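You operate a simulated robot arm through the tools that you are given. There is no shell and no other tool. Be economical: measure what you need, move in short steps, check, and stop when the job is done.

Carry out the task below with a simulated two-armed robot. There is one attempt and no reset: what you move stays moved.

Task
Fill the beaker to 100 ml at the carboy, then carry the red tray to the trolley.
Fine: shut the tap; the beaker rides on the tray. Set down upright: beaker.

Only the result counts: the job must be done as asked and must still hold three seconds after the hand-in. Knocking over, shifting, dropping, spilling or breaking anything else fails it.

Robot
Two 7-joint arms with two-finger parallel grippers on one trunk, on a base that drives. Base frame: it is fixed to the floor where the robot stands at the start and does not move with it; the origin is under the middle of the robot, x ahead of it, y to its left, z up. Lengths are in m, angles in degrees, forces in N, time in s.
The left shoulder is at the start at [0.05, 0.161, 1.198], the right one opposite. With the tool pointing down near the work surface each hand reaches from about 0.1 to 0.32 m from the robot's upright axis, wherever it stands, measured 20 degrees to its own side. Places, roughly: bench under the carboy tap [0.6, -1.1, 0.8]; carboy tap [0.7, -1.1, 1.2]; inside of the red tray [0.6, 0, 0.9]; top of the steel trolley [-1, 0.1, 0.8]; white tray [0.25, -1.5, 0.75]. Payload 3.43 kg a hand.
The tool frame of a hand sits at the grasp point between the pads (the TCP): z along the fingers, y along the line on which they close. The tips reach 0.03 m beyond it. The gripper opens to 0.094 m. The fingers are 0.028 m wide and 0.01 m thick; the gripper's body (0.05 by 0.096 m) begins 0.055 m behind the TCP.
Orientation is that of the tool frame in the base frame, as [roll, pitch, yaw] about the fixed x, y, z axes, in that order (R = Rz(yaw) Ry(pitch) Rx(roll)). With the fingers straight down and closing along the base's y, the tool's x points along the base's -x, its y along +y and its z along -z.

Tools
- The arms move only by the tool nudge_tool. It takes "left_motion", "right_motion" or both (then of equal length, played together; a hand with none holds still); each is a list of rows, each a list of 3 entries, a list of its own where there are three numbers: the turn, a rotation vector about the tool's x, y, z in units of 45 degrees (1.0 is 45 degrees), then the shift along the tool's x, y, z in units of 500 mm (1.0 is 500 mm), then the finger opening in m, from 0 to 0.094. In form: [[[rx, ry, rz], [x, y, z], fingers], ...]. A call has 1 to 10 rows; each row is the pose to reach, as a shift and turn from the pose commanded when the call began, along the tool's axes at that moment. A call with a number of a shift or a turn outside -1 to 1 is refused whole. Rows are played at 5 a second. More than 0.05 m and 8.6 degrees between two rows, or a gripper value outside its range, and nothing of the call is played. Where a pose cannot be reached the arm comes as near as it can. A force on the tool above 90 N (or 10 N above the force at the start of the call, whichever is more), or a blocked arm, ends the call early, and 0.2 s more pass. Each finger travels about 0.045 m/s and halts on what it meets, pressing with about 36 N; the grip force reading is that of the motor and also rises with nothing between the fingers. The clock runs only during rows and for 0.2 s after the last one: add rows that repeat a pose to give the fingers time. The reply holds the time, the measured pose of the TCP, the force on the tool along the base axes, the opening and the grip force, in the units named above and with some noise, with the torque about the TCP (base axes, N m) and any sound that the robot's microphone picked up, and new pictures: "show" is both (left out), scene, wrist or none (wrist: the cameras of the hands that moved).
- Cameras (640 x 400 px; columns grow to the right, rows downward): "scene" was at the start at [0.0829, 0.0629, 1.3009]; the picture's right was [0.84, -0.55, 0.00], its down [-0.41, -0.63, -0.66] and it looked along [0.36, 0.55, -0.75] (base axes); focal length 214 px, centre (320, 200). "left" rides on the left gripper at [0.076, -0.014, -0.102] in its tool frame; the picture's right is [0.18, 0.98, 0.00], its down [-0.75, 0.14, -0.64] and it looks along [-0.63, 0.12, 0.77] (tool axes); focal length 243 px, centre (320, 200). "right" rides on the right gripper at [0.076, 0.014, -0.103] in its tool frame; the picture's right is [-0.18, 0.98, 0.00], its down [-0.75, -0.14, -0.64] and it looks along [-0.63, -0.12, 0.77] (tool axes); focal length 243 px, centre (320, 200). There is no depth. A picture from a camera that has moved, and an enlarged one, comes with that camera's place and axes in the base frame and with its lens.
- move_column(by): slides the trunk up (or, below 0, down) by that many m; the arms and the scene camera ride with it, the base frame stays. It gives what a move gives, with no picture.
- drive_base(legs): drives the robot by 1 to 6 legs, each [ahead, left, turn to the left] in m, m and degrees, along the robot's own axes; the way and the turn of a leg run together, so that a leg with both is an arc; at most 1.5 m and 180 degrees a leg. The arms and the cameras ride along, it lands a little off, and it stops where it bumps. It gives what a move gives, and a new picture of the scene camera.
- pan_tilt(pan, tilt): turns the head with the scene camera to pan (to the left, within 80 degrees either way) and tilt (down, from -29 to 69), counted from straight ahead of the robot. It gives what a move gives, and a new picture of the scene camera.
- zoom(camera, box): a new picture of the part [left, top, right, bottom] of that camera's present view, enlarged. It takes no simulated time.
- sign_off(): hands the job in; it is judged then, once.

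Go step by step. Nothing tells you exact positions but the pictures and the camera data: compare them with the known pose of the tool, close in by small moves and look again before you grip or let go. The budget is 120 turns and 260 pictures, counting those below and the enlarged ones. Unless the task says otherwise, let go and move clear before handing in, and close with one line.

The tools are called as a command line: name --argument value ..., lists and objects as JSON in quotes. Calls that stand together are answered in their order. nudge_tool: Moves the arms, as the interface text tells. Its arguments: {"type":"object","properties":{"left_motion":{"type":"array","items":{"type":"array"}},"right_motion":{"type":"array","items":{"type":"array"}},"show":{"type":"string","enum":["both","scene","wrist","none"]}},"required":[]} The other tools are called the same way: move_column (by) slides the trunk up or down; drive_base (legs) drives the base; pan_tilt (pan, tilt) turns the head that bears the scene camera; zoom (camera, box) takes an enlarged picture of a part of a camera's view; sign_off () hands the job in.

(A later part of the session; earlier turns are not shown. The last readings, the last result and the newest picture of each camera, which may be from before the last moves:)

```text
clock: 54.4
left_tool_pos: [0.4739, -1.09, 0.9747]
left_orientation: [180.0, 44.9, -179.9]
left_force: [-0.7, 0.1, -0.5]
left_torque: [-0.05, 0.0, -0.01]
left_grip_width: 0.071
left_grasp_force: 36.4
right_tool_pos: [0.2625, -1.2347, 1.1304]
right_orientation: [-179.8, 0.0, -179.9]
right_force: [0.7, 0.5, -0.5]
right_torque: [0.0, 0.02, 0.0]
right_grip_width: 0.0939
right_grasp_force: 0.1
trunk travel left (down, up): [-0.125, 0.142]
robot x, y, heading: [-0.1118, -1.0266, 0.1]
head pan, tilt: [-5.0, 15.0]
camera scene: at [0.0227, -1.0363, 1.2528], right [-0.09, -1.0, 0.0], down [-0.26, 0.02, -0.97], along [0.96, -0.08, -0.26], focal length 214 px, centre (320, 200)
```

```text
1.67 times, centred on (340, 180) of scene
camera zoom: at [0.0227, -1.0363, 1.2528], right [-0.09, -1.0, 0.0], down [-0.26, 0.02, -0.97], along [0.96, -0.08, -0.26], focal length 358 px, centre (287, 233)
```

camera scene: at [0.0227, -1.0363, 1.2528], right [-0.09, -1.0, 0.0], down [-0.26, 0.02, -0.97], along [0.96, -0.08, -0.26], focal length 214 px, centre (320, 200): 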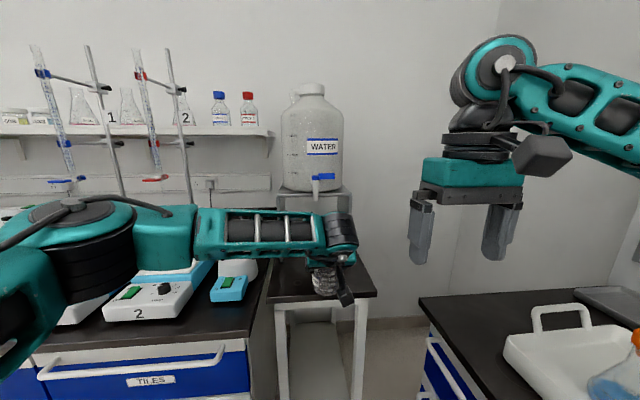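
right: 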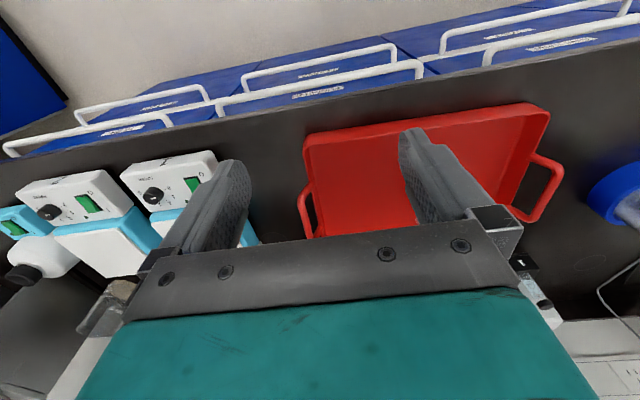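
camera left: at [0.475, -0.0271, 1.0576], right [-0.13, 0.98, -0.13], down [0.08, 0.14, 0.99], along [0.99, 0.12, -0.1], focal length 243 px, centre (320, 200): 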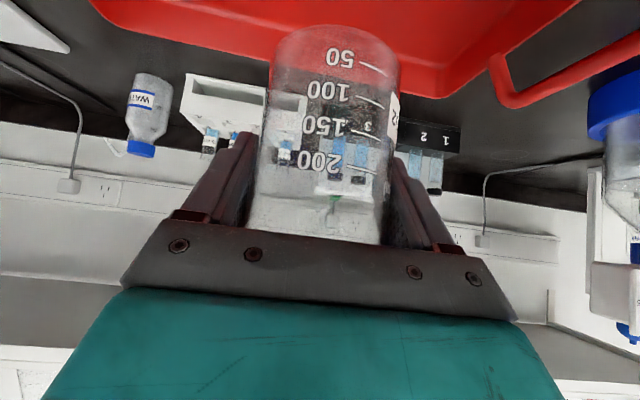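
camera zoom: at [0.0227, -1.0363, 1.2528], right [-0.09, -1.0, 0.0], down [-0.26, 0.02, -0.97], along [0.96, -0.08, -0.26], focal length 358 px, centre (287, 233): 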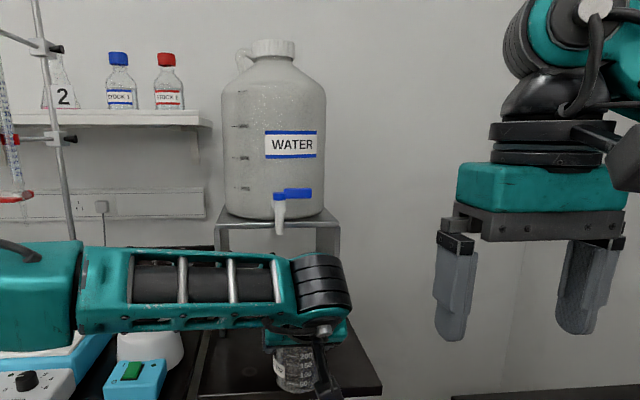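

The tap knob triangulates to about [0.66, -1.078, 1.15], with the spout tip at z ≈ 1.08 and the lever about 0.06 m long towards -y. I'll stand the beaker on the table under it, so the left arm doesn't get in the way of the right hand. First I'll raise the trunk for elbow clearance and look at the left arm.

move_column --by 0.1

nudge_tool --left_motion '[[[0, 0, 0], [0.04, 0, 0.04], 0.04], [[0, 0, 0], [0.08, 0, 0.08], 0.04], [[0, 0, 0], [0.12, 0, 0.12], 0.04], [[0, 0, 0], [0.16, 0, 0.16], 0.04]]' --show "none"

pan_tilt --pan 25 --tilt 35

```text
clock: 55.7
left_tool_pos: [0.4744, -1.089, 1.0751]
left_orientation: [180.0, 44.9, 180.0]
left_force: [0.2, 0.1, -0.5]
left_torque: [0.0, 0.02, 0.01]
left_grip_width: 0.0708
left_grasp_force: 35.8
right_tool_pos: [0.2621, -1.2355, 1.2304]
right_orientation: [-179.9, 0.0, -180.0]
right_force: [0.0, -0.1, -0.1]
right_torque: [0.02, -0.02, 0.04]
right_grip_width: 0.0939
right_grasp_force: 0.0
trunk travel left (down, up): [-0.225, 0.042]
robot x, y, heading: [-0.1091, -1.0273, -0.1]
head pan, tilt: [-5.0, 15.0]
```

```text
clock: 56.7
left_tool_pos: [0.4732, -1.0908, 0.9618]
left_orientation: [180.0, 45.1, 180.0]
left_force: [0.6, -0.2, -1.6]
left_torque: [0.03, -0.03, 0.01]
left_grip_width: 0.0706
left_grasp_force: 35.4
right_tool_pos: [0.2616, -1.2354, 1.2307]
right_orientation: [-179.8, 0.0, -180.0]
right_force: [-0.1, -0.4, -0.1]
right_torque: [0.01, 0.0, -0.01]
right_grip_width: 0.0938
right_grasp_force: 0.0
trunk travel left (down, up): [-0.225, 0.042]
robot x, y, heading: [-0.1133, -1.0245, -0.1]
head pan, tilt: [-5.0, 15.0]
```

```text
clock: 57.6
left_tool_pos: [0.4732, -1.0899, 0.9627]
left_orientation: [180.0, 45.1, 179.9]
left_force: [-0.6, -0.3, -0.9]
left_torque: [-0.03, -0.03, -0.02]
left_grip_width: 0.0707
left_grasp_force: 35.5
right_tool_pos: [0.2616, -1.2347, 1.2316]
right_orientation: [-179.8, -0.1, 180.0]
right_force: [-0.1, 0.6, 0.0]
right_torque: [0.01, 0.02, 0.0]
right_grip_width: 0.0941
right_grasp_force: 0.1
trunk travel left (down, up): [-0.225, 0.042]
robot x, y, heading: [-0.1061, -1.027, 0.1]
head pan, tilt: [25.0, 35.0]
camera scene: at [0.0089, -0.9909, 1.321], right [0.42, -0.91, 0.0], down [-0.52, -0.24, -0.82], along [0.74, 0.35, -0.57], focal length 214 px, centre (320, 200)
```

scene: 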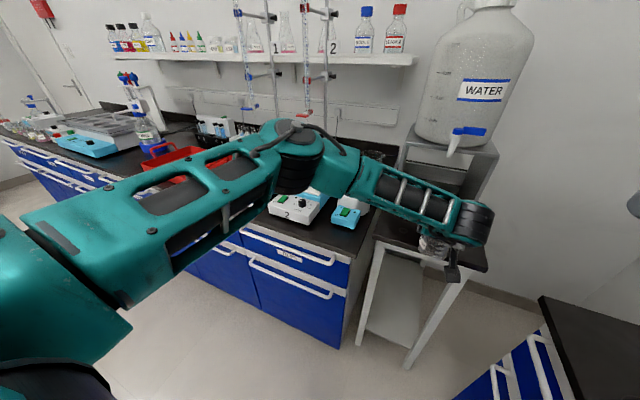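

The elbow is at about z 1.14, clear of the scales and the bottle. I'll drive forward to bring the beaker under the spout.

drive_base --legs '[[0.18, 0, 0]]'

pan_tilt --pan -5 --tilt 30

zoom --camera "scene" --box '[220, 60, 460, 300]'

zoom --camera "left" --box '[0, 0, 640, 400]'

```text
clock: 59.2
left_tool_pos: [0.6548, -1.0913, 0.9608]
left_orientation: [-180.0, 45.0, 179.9]
left_force: [0.7, -0.4, -0.7]
left_torque: [0.0, 0.05, 0.01]
left_grip_width: 0.0706
left_grasp_force: 35.9
right_tool_pos: [0.4423, -1.2355, 1.2314]
right_orientation: [-179.8, -0.1, 179.9]
right_force: [0.5, -0.7, -0.4]
right_torque: [-0.03, 0.02, 0.01]
right_grip_width: 0.0937
right_grasp_force: 0.0
trunk travel left (down, up): [-0.225, 0.042]
robot x, y, heading: [0.069, -1.0278, -0.0]
head pan, tilt: [25.0, 35.0]
camera scene: at [0.1905, -0.9912, 1.3209], right [0.42, -0.91, 0.0], down [-0.52, -0.24, -0.82], along [0.74, 0.34, -0.57], focal length 214 px, centre (320, 200)
```

scene: 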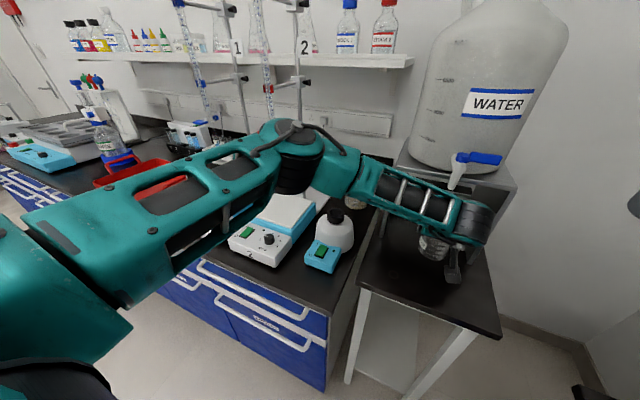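

```text
clock: 60.1
left_tool_pos: [0.6529, -1.0913, 0.9621]
left_orientation: [-180.0, 45.0, 179.9]
left_force: [0.3, 0.3, -1.5]
left_torque: [0.01, 0.0, 0.01]
left_grip_width: 0.0705
left_grasp_force: 36.5
right_tool_pos: [0.4415, -1.2357, 1.231]
right_orientation: [-179.9, 0.0, 179.9]
right_force: [0.8, 0.7, -0.1]
right_torque: [-0.01, 0.0, 0.0]
right_grip_width: 0.0939
right_grasp_force: 0.1
trunk travel left (down, up): [-0.225, 0.042]
robot x, y, heading: [0.0674, -1.0259, 0.1]
head pan, tilt: [-5.0, 30.0]
camera scene: at [0.1999, -1.0362, 1.3287], right [-0.09, -1.0, 0.0], down [-0.5, 0.04, -0.87], along [0.86, -0.08, -0.5], focal length 214 px, centre (320, 200)
```

scene: 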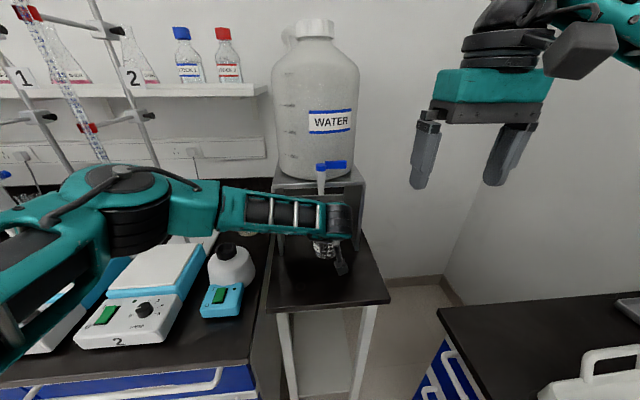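

```text
1.67 times, centred on (340, 180) of scene
camera zoom: at [0.1999, -1.0362, 1.3287], right [-0.09, -1.0, 0.0], down [-0.5, 0.04, -0.87], along [0.86, -0.08, -0.5], focal length 358 px, centre (287, 233)
```

zoom: 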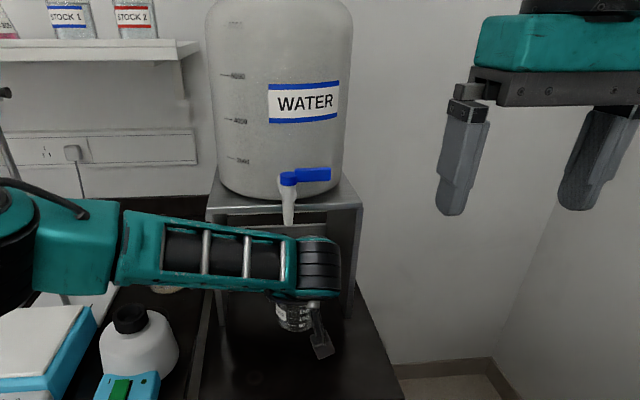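

```text
1.00 times, centred on (320, 200) of left (not enlarged: the box is as wide or as high as the picture)
camera zoom: at [0.5272, -1.1049, 0.9807], right [-0.13, 0.98, -0.13], down [0.08, 0.14, 0.99], along [0.99, 0.12, -0.1], focal length 243 px, centre (320, 200)
```

zoom: 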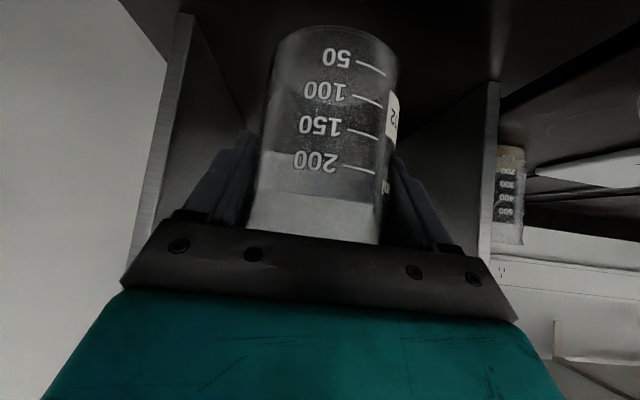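

A third view confirms the tap at [0.657, -1.079], knob z 1.15. I'll shift the beaker 12 mm left and lower towards the table.

nudge_tool --left_motion '[[[0, 0, 0], [0.02, 0.012, 0.024], 0.04], [[0, 0, 0], [0.05, 0.024, 0.054], 0.04], [[0, 0, 0], [0.08, 0.024, 0.084], 0.04], [[0, 0, 0], [0.08, 0.024, 0.084], 0.04]]'

zoom --camera "scene" --box '[270, 150, 400, 330]'

```text
clock: 61.1
left_tool_pos: [0.6569, -1.078, 0.9104]
left_orientation: [-179.8, 45.8, 180.0]
left_force: [4.2, -0.4, 28.2]
left_torque: [0.18, -0.02, -0.01]
left_grip_width: 0.07
left_grasp_force: 36.1
right_tool_pos: [0.44, -1.235, 1.2319]
right_orientation: [-179.9, 0.3, 180.0]
right_force: [0.2, -0.6, -1.2]
right_torque: [0.02, 0.0, 0.01]
right_grip_width: 0.0942
right_grasp_force: 0.0
trunk travel left (down, up): [-0.225, 0.042]
robot x, y, heading: [0.0708, -1.0255, -0.1]
head pan, tilt: [-5.0, 30.0]
camera scene: at [0.1975, -1.036, 1.3295], right [-0.09, -1.0, 0.0], down [-0.5, 0.04, -0.87], along [0.86, -0.08, -0.5], focal length 214 px, centre (320, 200)
camera left: at [0.5297, -1.0925, 0.9273], right [-0.13, 0.98, -0.13], down [0.07, 0.14, 0.99], along [0.99, 0.12, -0.08], focal length 243 px, centre (320, 200)
```

scene: 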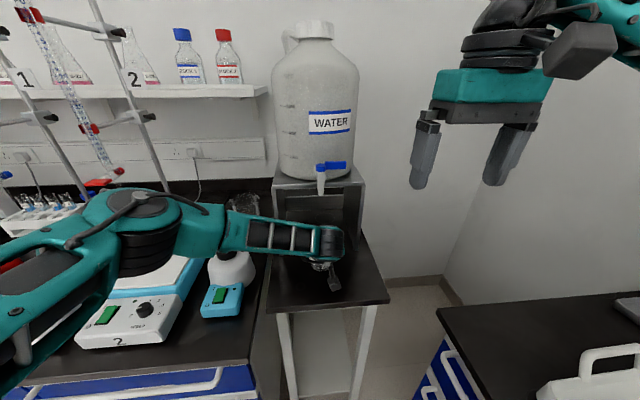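
left: 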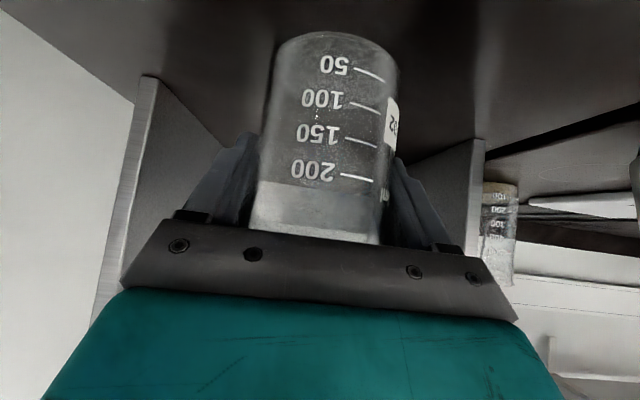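

```text
2.22 times, centred on (335, 240) of scene
camera zoom: at [0.1975, -1.036, 1.3295], right [-0.09, -1.0, 0.0], down [-0.5, 0.04, -0.87], along [0.86, -0.08, -0.5], focal length 477 px, centre (287, 111)
```

zoom: 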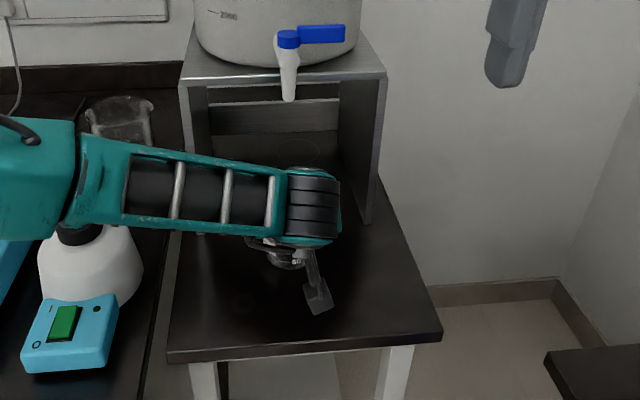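

The table contact is felt at TCP z ≈ 0.912. I'll relax the press by a centimetre of command and read the force before releasing.

nudge_tool --left_motion '[[[0, 0, 0], [-0.011, 0, -0.011], 0.04], [[0, 0, 0], [-0.011, 0, -0.011], 0.04]]' --show "none"

```text
clock: 61.7
left_tool_pos: [0.6545, -1.0779, 0.9105]
left_orientation: [179.9, 45.0, 179.8]
left_force: [2.2, 0.3, 4.5]
left_torque: [0.0, -0.26, 0.01]
left_grip_width: 0.0704
left_grasp_force: 36.0
right_tool_pos: [0.4404, -1.2357, 1.2293]
right_orientation: [-179.8, -0.1, 179.9]
right_force: [-0.2, 0.4, 0.3]
right_torque: [0.03, 0.01, 0.02]
right_grip_width: 0.0941
right_grasp_force: 0.1
trunk travel left (down, up): [-0.225, 0.042]
robot x, y, heading: [0.0716, -1.0246, 0.1]
head pan, tilt: [-5.0, 30.0]
```

Contact is light at 4.5 N and the beaker is upright. I'll open, then withdraw back along the tool axis.

nudge_tool --left_motion '[[[0, 0, 0], [0, 0, 0], 0.078], [[0, 0, 0], [0, 0, 0], 0.086], [[0, 0, 0], [0, 0, 0], 0.094], [[0, 0, 0], [0, 0, 0], 0.094], [[0, 0, 0], [0, 0, -0.04], 0.094], [[0, 0, 0], [0, 0, -0.1], 0.094], [[0, 0, 0], [0, 0, -0.16], 0.094], [[0, 0, 0], [0, 0, -0.22], 0.094]]'

```text
clock: 63.5
left_tool_pos: [0.5783, -1.0781, 0.9912]
left_orientation: [180.0, 45.0, 180.0]
left_force: [0.4, 0.3, -0.4]
left_torque: [-0.02, 0.02, -0.03]
left_grip_width: 0.0941
left_grasp_force: 0.0
right_tool_pos: [0.4409, -1.2354, 1.2295]
right_orientation: [-179.9, 0.2, 180.0]
right_force: [-0.3, -0.2, 0.9]
right_torque: [0.01, 0.01, 0.02]
right_grip_width: 0.0939
right_grasp_force: 0.0
trunk travel left (down, up): [-0.225, 0.042]
robot x, y, heading: [0.0693, -1.0279, -0.2]
head pan, tilt: [-5.0, 30.0]
camera scene: at [0.1995, -1.0362, 1.3288], right [-0.09, -1.0, 0.0], down [-0.5, 0.04, -0.87], along [0.86, -0.08, -0.5], focal length 214 px, centre (320, 200)
camera left: at [0.4501, -1.0924, 1.0096], right [-0.13, 0.98, -0.13], down [0.08, 0.14, 0.99], along [0.99, 0.12, -0.1], focal length 243 px, centre (320, 200)
```

scene: 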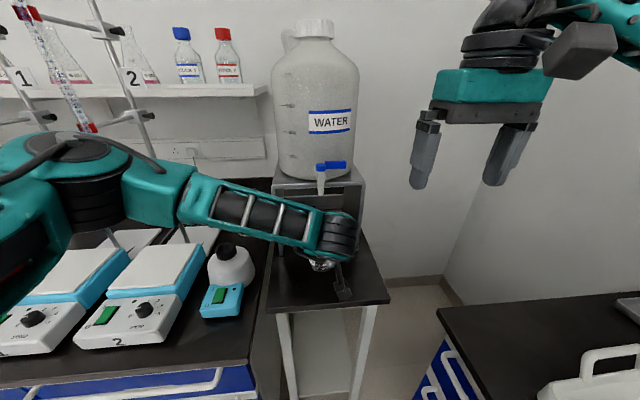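
left: 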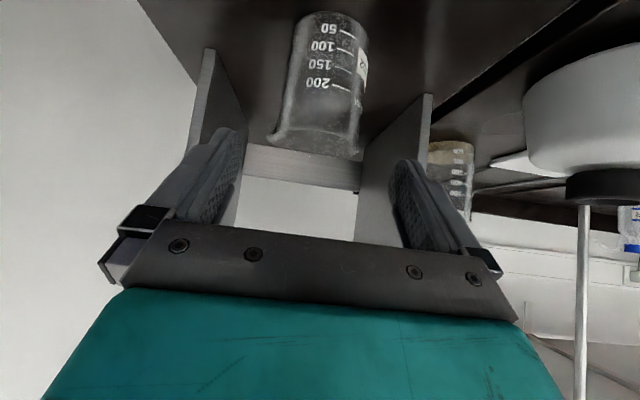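

The beaker stands under the spout. Next I move the left hand aside and start tilting the right hand towards horizontal.

nudge_tool --left_motion '[[[0, 0, 0], [0.02, 0.04, -0.043], 0.094], [[0, 0, 0], [0.04, 0.08, -0.086], 0.094], [[0, 0, 0], [0.06, 0.12, -0.129], 0.094], [[0, 0, 0], [0.08, 0.16, -0.172], 0.094], [[0, 0, 0], [0.1, 0.2, -0.215], 0.094], [[0, 0, 0], [0.113, 0.24, -0.254], 0.094]]' --right_motion '[[[0, -0.167, 0], [0, 0, 0], 0.06], [[0, -0.333, 0], [0, 0, 0], 0.06], [[0, -0.5, 0], [0, 0, 0], 0.06], [[0, -0.667, 0], [0, 0, 0], 0.06], [[0, -0.833, 0], [0, 0, 0], 0.06], [[0, -1, 0], [0, 0, 0], 0.06]]' --show "scene"

```text
clock: 64.9
left_tool_pos: [0.4487, -0.9591, 1.0406]
left_orientation: [180.0, 45.1, 179.9]
left_force: [-0.3, -0.7, -0.5]
left_torque: [0.0, 0.02, 0.0]
left_grip_width: 0.0939
left_grasp_force: 0.2
right_tool_pos: [0.4412, -1.2351, 1.2307]
right_orientation: [-179.9, 45.1, 179.9]
right_force: [0.6, 0.1, -0.5]
right_torque: [0.03, 0.02, -0.02]
right_grip_width: 0.06
right_grasp_force: 0.2
trunk travel left (down, up): [-0.225, 0.042]
robot x, y, heading: [0.0708, -1.0218, 0.0]
head pan, tilt: [-5.0, 30.0]
camera scene: at [0.1995, -1.036, 1.3289], right [-0.09, -1.0, 0.0], down [-0.5, 0.04, -0.87], along [0.86, -0.08, -0.5], focal length 214 px, centre (320, 200)
```

scene: 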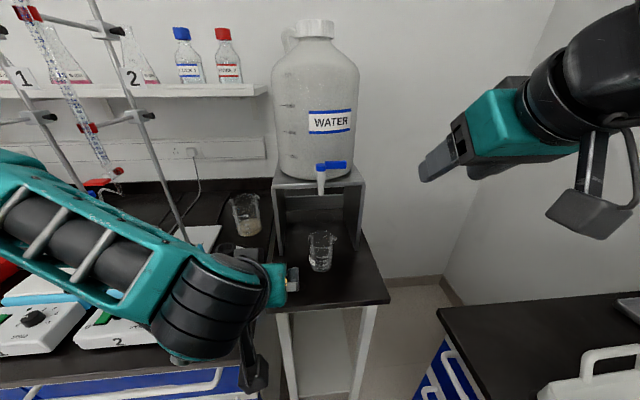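

The beaker and tap are now both in clear view. I'll continue levelling the right hand to point forward, then yaw it 45° left.

nudge_tool --right_motion '[[[0, -0.167, 0], [0, 0, 0], 0.06], [[0, -0.333, 0], [0, 0, 0], 0.06], [[0, -0.5, 0], [0, 0, 0], 0.06], [[0, -0.667, 0], [0, 0, 0], 0.06], [[0, -0.833, 0], [0, 0, 0], 0.06], [[0, -1, 0], [0, 0, 0], 0.06]]' --show "none"

nudge_tool --right_motion '[[[-0.167, 0, 0], [0, 0, 0], 0.06], [[-0.333, 0, 0], [0, 0, 0], 0.06], [[-0.5, 0, 0], [0, 0, 0], 0.06], [[-0.667, 0, 0], [0, 0, 0], 0.06], [[-0.833, 0, 0], [0, 0, 0], 0.06], [[-1, 0, 0], [0, 0, 0], 0.06]]'

```text
clock: 66.3
left_tool_pos: [0.4481, -0.9583, 1.0395]
left_orientation: [-179.9, 45.1, 180.0]
left_force: [-1.2, -0.2, -0.4]
left_torque: [-0.01, -0.02, 0.01]
left_grip_width: 0.0941
left_grasp_force: 0.0
right_tool_pos: [0.5205, -1.2218, 1.2618]
right_orientation: [-93.0, 89.7, -92.8]
right_force: [-0.5, -0.1, 0.2]
right_torque: [0.03, -0.02, 0.03]
right_grip_width: 0.0599
right_grasp_force: 0.1
right hand out of reach, approached as far as the arm can: row 2, 3, 4, 5, 6
trunk travel left (down, up): [-0.225, 0.042]
robot x, y, heading: [0.0686, -1.0277, -0.2]
head pan, tilt: [-5.0, 30.0]
```

```text
clock: 67.7
left_tool_pos: [0.4478, -0.9597, 1.0402]
left_orientation: [-180.0, 45.0, 179.9]
left_force: [-0.1, -0.2, -0.1]
left_torque: [-0.01, -0.03, 0.02]
left_grip_width: 0.094
left_grasp_force: 0.1
right_tool_pos: [0.5213, -1.2209, 1.2587]
right_orientation: [-158.1, 89.6, -114.6]
right_force: [-0.5, 0.1, 0.3]
right_torque: [-0.04, -0.04, 0.0]
right_grip_width: 0.0601
right_grasp_force: 0.0
trunk travel left (down, up): [-0.225, 0.042]
robot x, y, heading: [0.0705, -1.0277, -0.6]
head pan, tilt: [-5.0, 30.0]
camera scene: at [0.1999, -1.0363, 1.3288], right [-0.09, -1.0, 0.0], down [-0.5, 0.04, -0.87], along [0.86, -0.08, -0.5], focal length 214 px, centre (320, 200)
camera right: at [0.4383, -1.2809, 1.1822], right [-0.68, 0.71, 0.18], down [-0.37, -0.54, 0.76], along [0.64, 0.45, 0.63], focal length 243 px, centre (320, 200)
```

scene: 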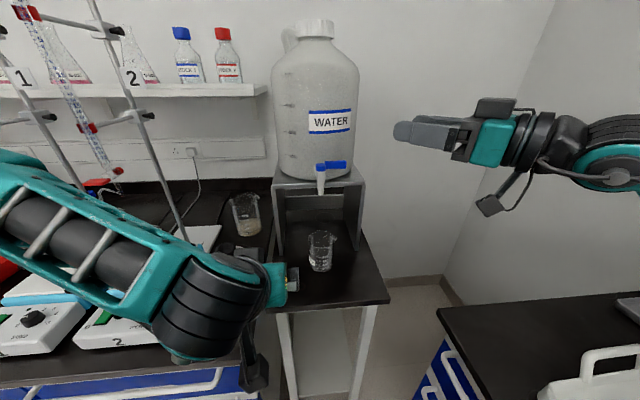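
right: 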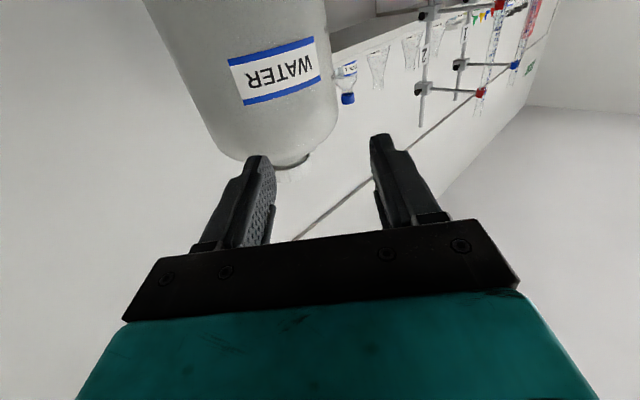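

The right hand now points about 43° left and level. A steeper yaw of about 60° will let its rear finger hook behind the lever, so I'll turn a bit more and bring it down to lever height, standing off.

nudge_tool --right_motion '[[[-0.18, 0, 0], [0.04, 0, 0], 0.06], [[-0.36, 0, 0], [0.1, 0, 0], 0.06], [[-0.36, 0, 0], [0.1, 0, 0], 0.06]]' --show "none"

```text
clock: 68.5
left_tool_pos: [0.4502, -0.9602, 1.04]
left_orientation: [180.0, 45.0, 179.8]
left_force: [0.8, 0.1, -0.5]
left_torque: [0.0, -0.02, -0.02]
left_grip_width: 0.0938
left_grasp_force: 0.0
right_tool_pos: [0.5222, -1.2218, 1.2122]
right_orientation: [-22.2, 90.0, 38.9]
right_force: [0.6, -0.8, -0.2]
right_torque: [-0.03, -0.03, -0.01]
right_grip_width: 0.0604
right_grasp_force: 0.1
right hand out of reach, approached as far as the arm can: row 1
trunk travel left (down, up): [-0.225, 0.042]
robot x, y, heading: [0.0718, -1.027, -0.2]
head pan, tilt: [-5.0, 30.0]
```

Now pointing 61° at [0.522, -1.222, 1.212]. I'll go to a pre-hook point about 6 cm short of the lever, at lever height 1.155.

nudge_tool --right_motion '[[[0, 0, 0], [0.04, -0.036, 0.047], 0.06], [[0, 0, 0], [0.08, -0.072, 0.094], 0.06], [[0, 0, 0], [0.114, -0.1086, 0.1426], 0.06], [[0, 0, 0], [0.114, -0.1086, 0.1426], 0.06]]'

zoom --camera "scene" --box '[280, 120, 460, 230]'

```text
clock: 69.5
left_tool_pos: [0.4483, -0.9584, 1.0413]
left_orientation: [180.0, 45.2, 179.9]
left_force: [0.1, -0.8, -0.1]
left_torque: [0.02, 0.0, -0.01]
left_grip_width: 0.094
left_grasp_force: 0.0
right_tool_pos: [0.6044, -1.1859, 1.1535]
right_orientation: [-106.6, 89.9, -45.5]
right_force: [0.5, 0.3, 0.0]
right_torque: [-0.01, 0.0, 0.01]
right_grip_width: 0.06
right_grasp_force: 0.1
trunk travel left (down, up): [-0.225, 0.042]
robot x, y, heading: [0.0698, -1.0249, 0.1]
head pan, tilt: [-5.0, 30.0]
camera scene: at [0.1995, -1.0363, 1.3288], right [-0.09, -1.0, 0.0], down [-0.5, 0.04, -0.87], along [0.86, -0.08, -0.5], focal length 214 px, centre (320, 200)
camera right: at [0.5431, -1.2676, 1.0756], right [-0.86, 0.48, 0.18], down [-0.19, -0.63, 0.75], along [0.47, 0.61, 0.63], focal length 243 px, centre (320, 200)
```

scene: 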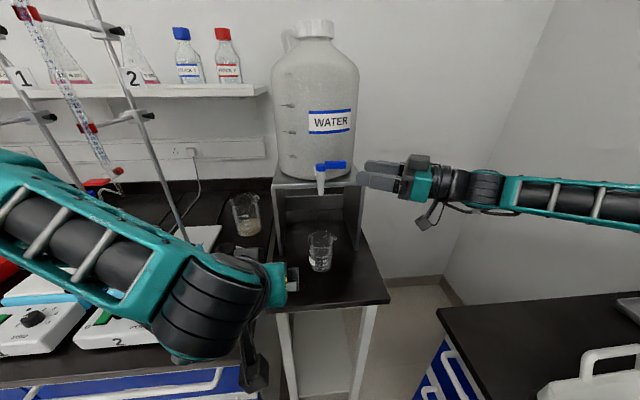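
right: 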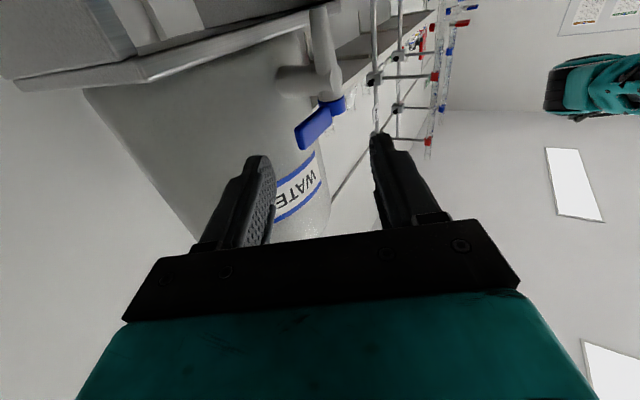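

```text
3.56 times, centred on (370, 175) of scene
camera zoom: at [0.1995, -1.0363, 1.3288], right [-0.09, -1.0, 0.0], down [-0.5, 0.04, -0.87], along [0.86, -0.08, -0.5], focal length 763 px, centre (142, 289)
```

zoom: 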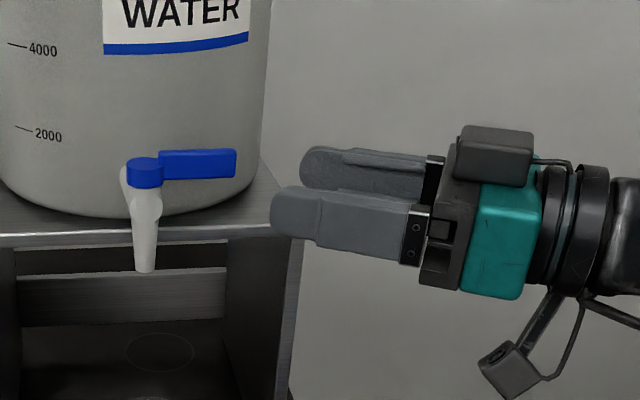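

Both views agree: the lever end is at about [0.652, -1.135, 1.155], lying between the two fingers. I'll advance 6 cm along the fingers so the rear finger goes behind the lever.

nudge_tool --right_motion '[[[0, 0, 0], [0, 0, 0.04], 0.06], [[0, 0, 0], [0, 0, 0.08], 0.06], [[0, 0, 0], [0, 0, 0.12], 0.06], [[0, 0, 0], [0, 0, 0.12], 0.06]]'

zoom --camera "scene" --box '[280, 120, 460, 230]'

```text
clock: 70.5
left_tool_pos: [0.4485, -0.9582, 1.0401]
left_orientation: [179.9, 45.0, 179.8]
left_force: [0.3, -0.1, 0.1]
left_torque: [0.01, -0.04, 0.03]
left_grip_width: 0.094
left_grasp_force: 0.1
right_tool_pos: [0.6333, -1.1309, 1.1532]
right_orientation: [-143.2, 89.9, -82.1]
right_force: [-0.4, -0.3, -0.5]
right_torque: [0.02, -0.02, 0.05]
right_grip_width: 0.06
right_grasp_force: 0.2
trunk travel left (down, up): [-0.225, 0.042]
robot x, y, heading: [0.0659, -1.0247, -0.2]
head pan, tilt: [-5.0, 30.0]
camera scene: at [0.1997, -1.0364, 1.3288], right [-0.09, -1.0, 0.0], down [-0.5, 0.04, -0.87], along [0.86, -0.08, -0.5], focal length 214 px, centre (320, 200)
camera right: at [0.572, -1.2143, 1.0754], right [-0.86, 0.48, 0.18], down [-0.19, -0.63, 0.75], along [0.47, 0.61, 0.63], focal length 243 px, centre (320, 200)
```

scene: 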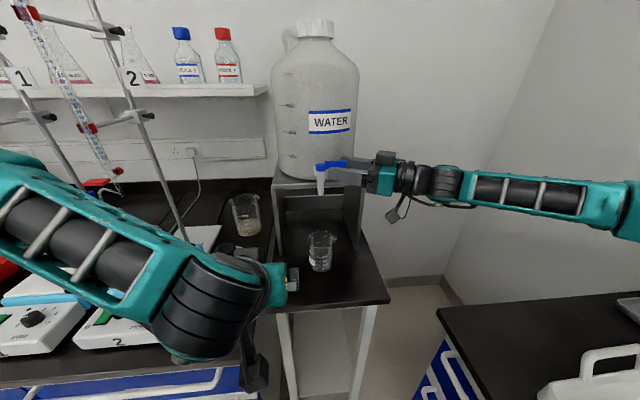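
right: 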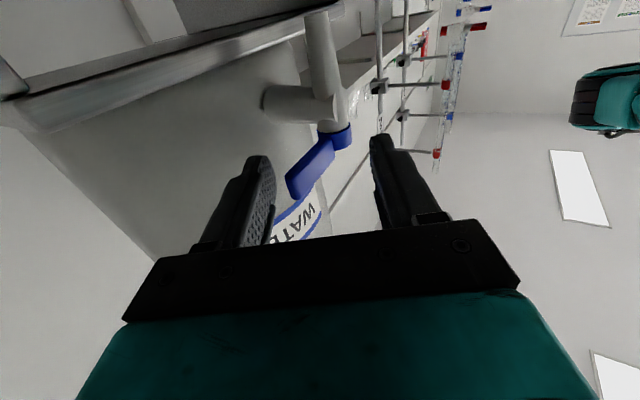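

```text
3.56 times, centred on (370, 175) of scene
camera zoom: at [0.1997, -1.0364, 1.3288], right [-0.09, -1.0, 0.0], down [-0.5, 0.04, -0.87], along [0.86, -0.08, -0.5], focal length 763 px, centre (142, 289)
```

zoom: 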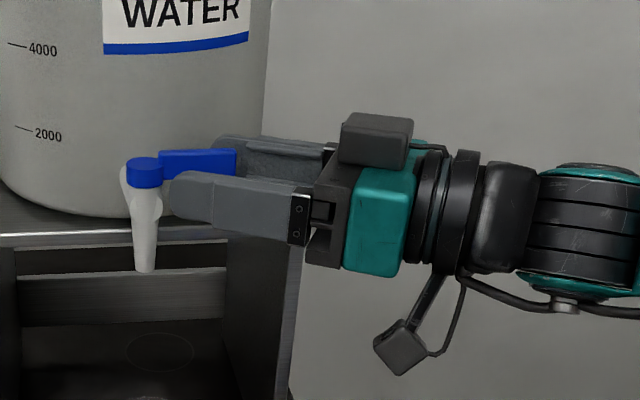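

The lever is between the fingers with the rear one hooked behind it. I'll narrow the fingers around the lever and pull gently to about 20–30° to see whether flow begins.

nudge_tool --right_motion '[[[0, 0, 0], [0, 0.005, -0.008], 0.045], [[0, 0, 0], [0, 0.0104, -0.0163], 0.03]]'

zoom --camera "scene" --box '[260, 130, 420, 290]'

```text
clock: 71.1
left_tool_pos: [0.4483, -0.9598, 1.0393]
left_orientation: [-179.9, 45.0, 179.9]
left_force: [-0.5, 0.6, 0.2]
left_torque: [0.02, 0.03, 0.01]
left_grip_width: 0.0939
left_grasp_force: 0.1
right_tool_pos: [0.6248, -1.1354, 1.1535]
right_orientation: [-125.4, 90.0, -64.2]
right_force: [0.0, -0.3, 0.2]
right_torque: [-0.02, 0.0, 0.02]
right_grip_width: 0.0301
right_grasp_force: 0.2
trunk travel left (down, up): [-0.225, 0.042]
robot x, y, heading: [0.0718, -1.0237, 0.1]
head pan, tilt: [-5.0, 30.0]
camera scene: at [0.1998, -1.0362, 1.3288], right [-0.09, -1.0, 0.0], down [-0.5, 0.04, -0.87], along [0.86, -0.08, -0.5], focal length 214 px, centre (320, 200)
camera right: at [0.5637, -1.2189, 1.0757], right [-0.86, 0.48, 0.18], down [-0.19, -0.63, 0.75], along [0.47, 0.62, 0.63], focal length 243 px, centre (320, 200)
```

scene: 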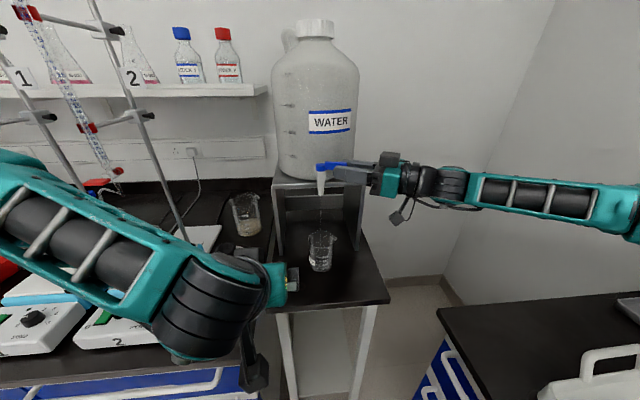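
right: 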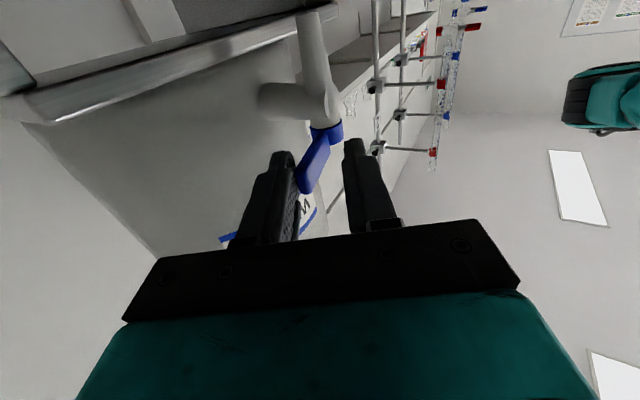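

```text
2.50 times, centred on (340, 210) of scene
camera zoom: at [0.1998, -1.0362, 1.3288], right [-0.09, -1.0, 0.0], down [-0.5, 0.04, -0.87], along [0.86, -0.08, -0.5], focal length 536 px, centre (270, 175)
```

zoom: 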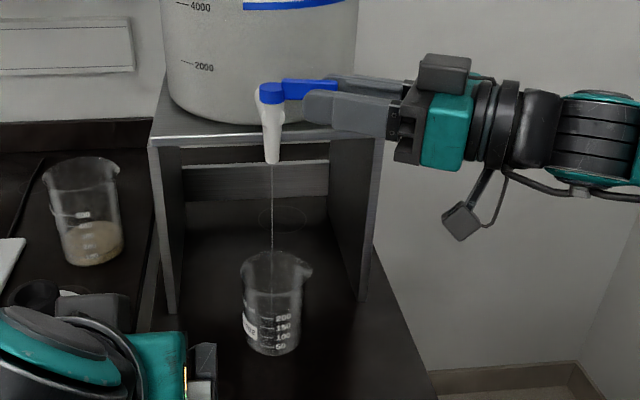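

A thin stream is running into the beaker. I'll hold for 1 s and measure the rate.

nudge_tool --right_motion '[[[0, 0, 0], [0, 0, 0], 0.03], [[0, 0, 0], [0, 0, 0], 0.03], [[0, 0, 0], [0, 0, 0], 0.03], [[0, 0, 0], [0, 0, 0], 0.03], [[0, 0, 0], [0, 0, 0], 0.03]]' --show "none"

zoom --camera "scene" --box '[290, 190, 354, 280]'

```text
clock: 72.3
left_tool_pos: [0.4485, -0.9582, 1.0395]
left_orientation: [180.0, 45.0, 179.8]
left_force: [-0.9, 0.8, -0.2]
left_torque: [0.01, 0.0, 0.01]
left_grip_width: 0.0937
left_grasp_force: 0.1
right_tool_pos: [0.6247, -1.1355, 1.1537]
right_orientation: [-135.2, 89.9, -74.1]
right_force: [-0.7, -0.1, 0.6]
right_torque: [0.0, 0.02, 0.0]
right_grip_width: 0.0301
right_grasp_force: 0.1
trunk travel left (down, up): [-0.225, 0.042]
robot x, y, heading: [0.0698, -1.0261, -0.3]
head pan, tilt: [-5.0, 30.0]
```

```text
4.44 times, centred on (322, 235) of scene
camera zoom: at [0.1998, -1.0363, 1.3288], right [-0.09, -1.0, 0.0], down [-0.5, 0.04, -0.87], along [0.86, -0.08, -0.5], focal length 953 px, centre (311, 44)
```

zoom: 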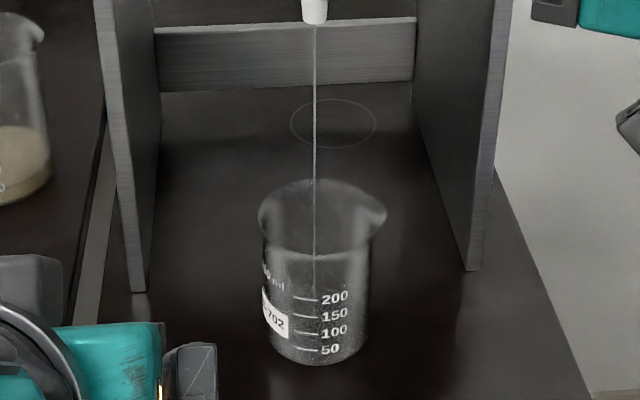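

The flow is slow and nothing is visible yet. I'll hold longer.

nudge_tool --right_motion '[[[0, 0, 0], [0, 0, 0], 0.03], [[0, 0, 0], [0, 0, 0], 0.03], [[0, 0, 0], [0, 0, 0], 0.03], [[0, 0, 0], [0, 0, 0], 0.03], [[0, 0, 0], [0, 0, 0], 0.03], [[0, 0, 0], [0, 0, 0], 0.03], [[0, 0, 0], [0, 0, 0], 0.03], [[0, 0, 0], [0, 0, 0], 0.03], [[0, 0, 0], [0, 0, 0], 0.03], [[0, 0, 0], [0, 0, 0], 0.03]]' --show "none"

zoom --camera "scene" --box '[290, 190, 354, 280]'

```text
clock: 74.5
left_tool_pos: [0.4475, -0.9582, 1.0405]
left_orientation: [180.0, 45.0, 179.9]
left_force: [1.0, 0.2, -0.2]
left_torque: [0.0, 0.03, 0.01]
left_grip_width: 0.094
left_grasp_force: 0.0
right_tool_pos: [0.6245, -1.1365, 1.1528]
right_orientation: [-134.7, 89.9, -73.8]
right_force: [0.2, -0.4, 0.3]
right_torque: [-0.03, 0.0, -0.01]
right_grip_width: 0.0298
right_grasp_force: 0.0
trunk travel left (down, up): [-0.225, 0.042]
robot x, y, heading: [0.0711, -1.0281, -0.4]
head pan, tilt: [-5.0, 30.0]
```

```text
4.44 times, centred on (322, 235) of scene
camera zoom: at [0.1998, -1.0363, 1.3288], right [-0.09, -1.0, 0.0], down [-0.5, 0.04, -0.87], along [0.86, -0.08, -0.5], focal length 953 px, centre (311, 44)
```

zoom: 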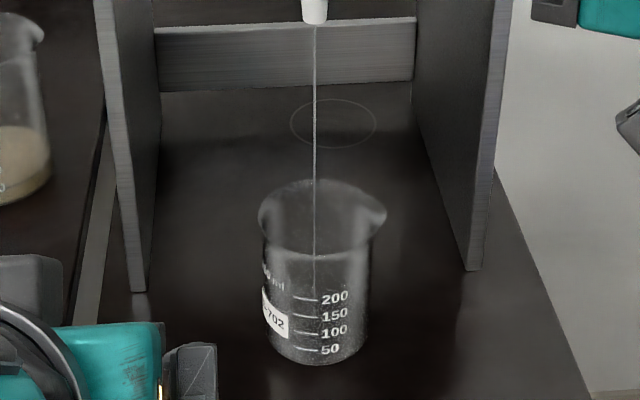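

The level change is imperceptible, so I'll open a little more (~15°) and watch.

nudge_tool --right_motion '[[[0, 0, 0], [0, 0.024, -0.006], 0.03], [[0, 0, 0], [0, 0.024, -0.006], 0.03], [[0, 0, 0], [0, 0.024, -0.006], 0.03], [[0, 0, 0], [0, 0.024, -0.006], 0.03]]' --show "wrist"

zoom --camera "scene" --box '[290, 190, 354, 280]'

```text
clock: 75.5
left_tool_pos: [0.4482, -0.9597, 1.0408]
left_orientation: [-180.0, 45.0, 179.9]
left_force: [-0.6, 0.6, 0.2]
left_torque: [-0.01, -0.01, 0.02]
left_grip_width: 0.094
left_grasp_force: 0.0
right_tool_pos: [0.6127, -1.1323, 1.1513]
right_orientation: [-139.9, 89.9, -78.9]
right_force: [-0.5, 0.5, -0.5]
right_torque: [0.0, 0.02, 0.0]
right_grip_width: 0.03
right_grasp_force: 0.0
trunk travel left (down, up): [-0.225, 0.042]
robot x, y, heading: [0.0699, -1.0243, 0.1]
head pan, tilt: [-5.0, 30.0]
camera right: at [0.5515, -1.216, 1.0756], right [-0.86, 0.48, 0.18], down [-0.19, -0.63, 0.75], along [0.47, 0.62, 0.63], focal length 243 px, centre (320, 200)
```

right: 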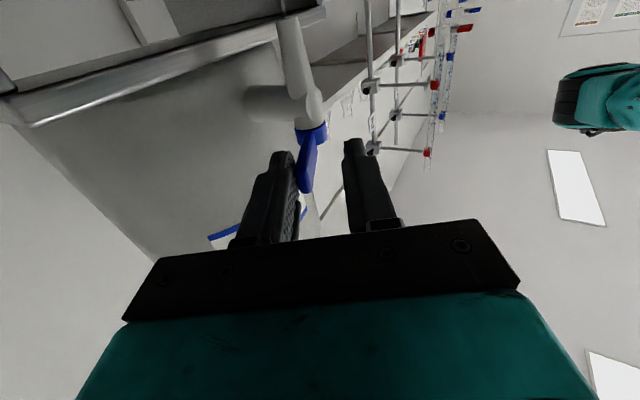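

```text
4.44 times, centred on (322, 235) of scene
camera zoom: at [0.1998, -1.0362, 1.3288], right [-0.09, -1.0, 0.0], down [-0.5, 0.04, -0.87], along [0.86, -0.08, -0.5], focal length 953 px, centre (311, 44)
```

zoom: 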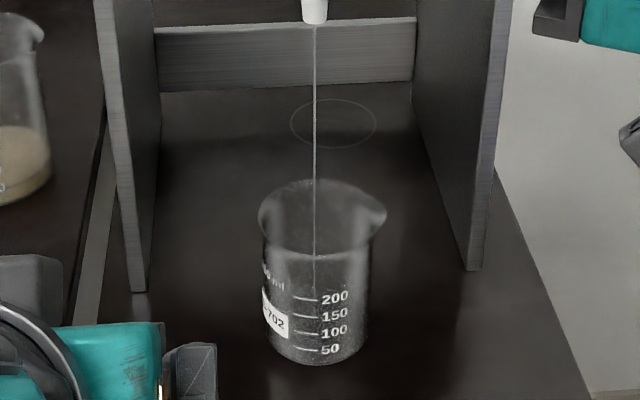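

The left wrist camera should see the beaker from the side, so I'll zoom there to find the water level.

zoom --camera "left" --box '[170, 30, 290, 150]'

```text
3.33 times, centred on (230, 90) of left
camera zoom: at [0.3214, -0.9728, 1.0582], right [-0.13, 0.98, -0.13], down [0.08, 0.14, 0.99], along [0.99, 0.12, -0.1], focal length 809 px, centre (620, 567)
```

zoom: 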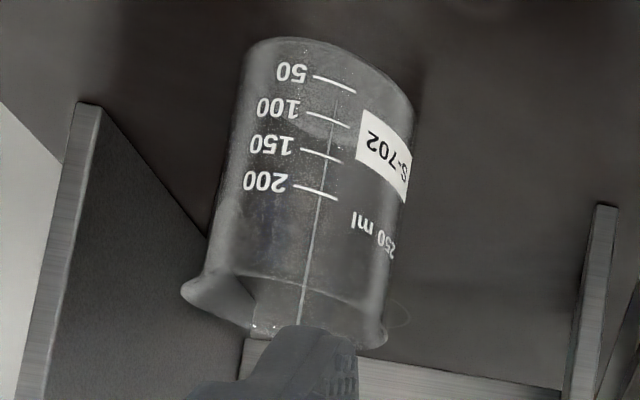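

zoom --camera "scene" --box '[306, 228, 338, 276]'

zoom --camera "left" --box '[205, 30, 265, 90]'

```text
8.33 times, centred on (322, 252) of scene
camera zoom: at [0.1998, -1.0362, 1.3288], right [-0.09, -1.0, 0.0], down [-0.5, 0.04, -0.87], along [0.86, -0.08, -0.5], focal length 1787 px, centre (303, -233)
```

zoom: 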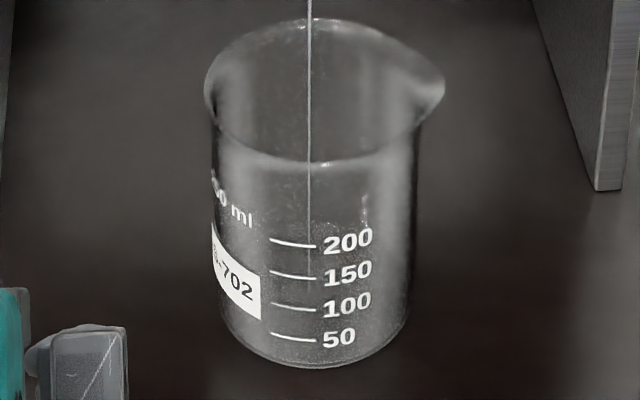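

```text
6.67 times, centred on (235, 60) of left
camera zoom: at [0.3214, -0.9728, 1.0582], right [-0.13, 0.98, -0.13], down [0.08, 0.14, 0.99], along [0.99, 0.12, -0.1], focal length 1618 px, centre (887, 1133)
```

zoom: 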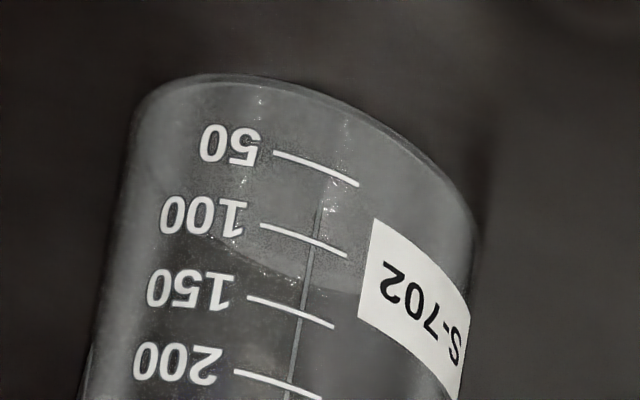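

The stream ends around 15–20 ml, so the flow is only a few ml/s and easy to meter. I'll let it run about 4 s more and compare.

nudge_tool --right_motion '[[[0, 0, 0], [0, 0, 0], 0.03], [[0, 0, 0], [0, 0, 0], 0.03], [[0, 0, 0], [0, 0, 0], 0.03], [[0, 0, 0], [0, 0, 0], 0.03], [[0, 0, 0], [0, 0, 0], 0.03], [[0, 0, 0], [0, 0, 0], 0.03], [[0, 0, 0], [0, 0, 0], 0.03], [[0, 0, 0], [0, 0, 0], 0.03], [[0, 0, 0], [0, 0, 0], 0.03], [[0, 0, 0], [0, 0, 0], 0.03]]' --show "none"

nudge_tool --right_motion '[[[0, 0, 0], [0, 0, 0], 0.03], [[0, 0, 0], [0, 0, 0], 0.03], [[0, 0, 0], [0, 0, 0], 0.03], [[0, 0, 0], [0, 0, 0], 0.03], [[0, 0, 0], [0, 0, 0], 0.03], [[0, 0, 0], [0, 0, 0], 0.03], [[0, 0, 0], [0, 0, 0], 0.03], [[0, 0, 0], [0, 0, 0], 0.03], [[0, 0, 0], [0, 0, 0], 0.03], [[0, 0, 0], [0, 0, 0], 0.03]]' --show "none"

zoom --camera "left" --box '[205, 30, 265, 90]'

zoom --camera "scene" --box '[306, 228, 338, 276]'

```text
clock: 77.7
left_tool_pos: [0.4485, -0.9593, 1.0405]
left_orientation: [179.9, 45.1, 179.9]
left_force: [-0.2, -1.0, 0.3]
left_torque: [-0.01, -0.04, -0.02]
left_grip_width: 0.0939
left_grasp_force: 0.1
right_tool_pos: [0.6132, -1.1329, 1.153]
right_orientation: [-135.9, 89.9, -74.8]
right_force: [-0.2, 1.1, -0.9]
right_torque: [0.03, -0.01, 0.01]
right_grip_width: 0.0303
right_grasp_force: 0.1
trunk travel left (down, up): [-0.225, 0.042]
robot x, y, heading: [0.0715, -1.0281, 0.1]
head pan, tilt: [-5.0, 30.0]
```

```text
clock: 79.9
left_tool_pos: [0.4482, -0.9592, 1.0393]
left_orientation: [180.0, 45.0, 179.9]
left_force: [0.2, 0.4, 0.6]
left_torque: [0.02, 0.04, 0.01]
left_grip_width: 0.0938
left_grasp_force: 0.0
right_tool_pos: [0.6129, -1.133, 1.1541]
right_orientation: [-136.2, 89.9, -75.1]
right_force: [0.4, 0.1, 0.6]
right_torque: [-0.01, -0.05, -0.01]
right_grip_width: 0.03
right_grasp_force: 0.0
trunk travel left (down, up): [-0.225, 0.042]
robot x, y, heading: [0.0678, -1.024, -0.3]
head pan, tilt: [-5.0, 30.0]
```

```text
6.67 times, centred on (235, 60) of left
camera zoom: at [0.3214, -0.9728, 1.0582], right [-0.13, 0.98, -0.13], down [0.08, 0.14, 0.99], along [0.99, 0.12, -0.1], focal length 1618 px, centre (887, 1133)
```

zoom: 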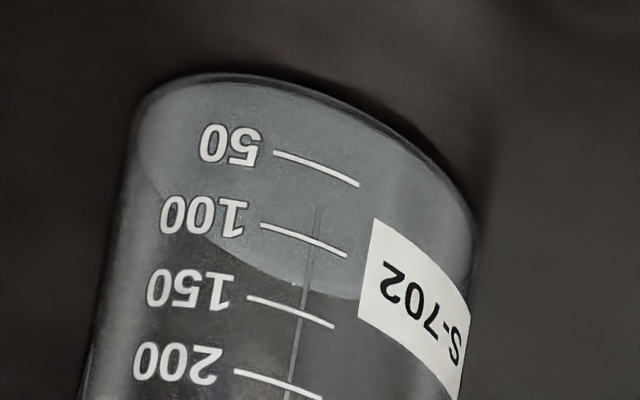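

```text
8.33 times, centred on (322, 252) of scene
camera zoom: at [0.1998, -1.0363, 1.3288], right [-0.09, -1.0, 0.0], down [-0.5, 0.04, -0.87], along [0.86, -0.08, -0.5], focal length 1787 px, centre (303, -233)
```

zoom: 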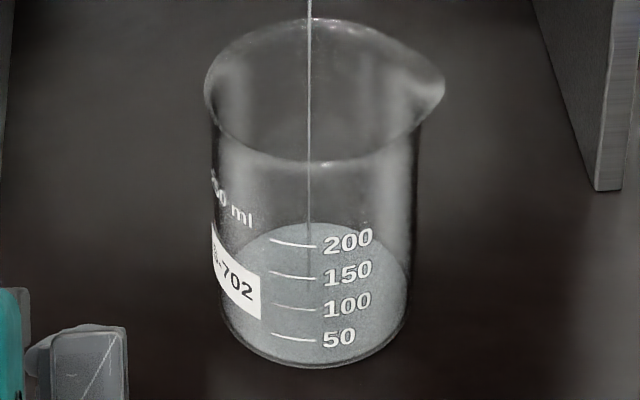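

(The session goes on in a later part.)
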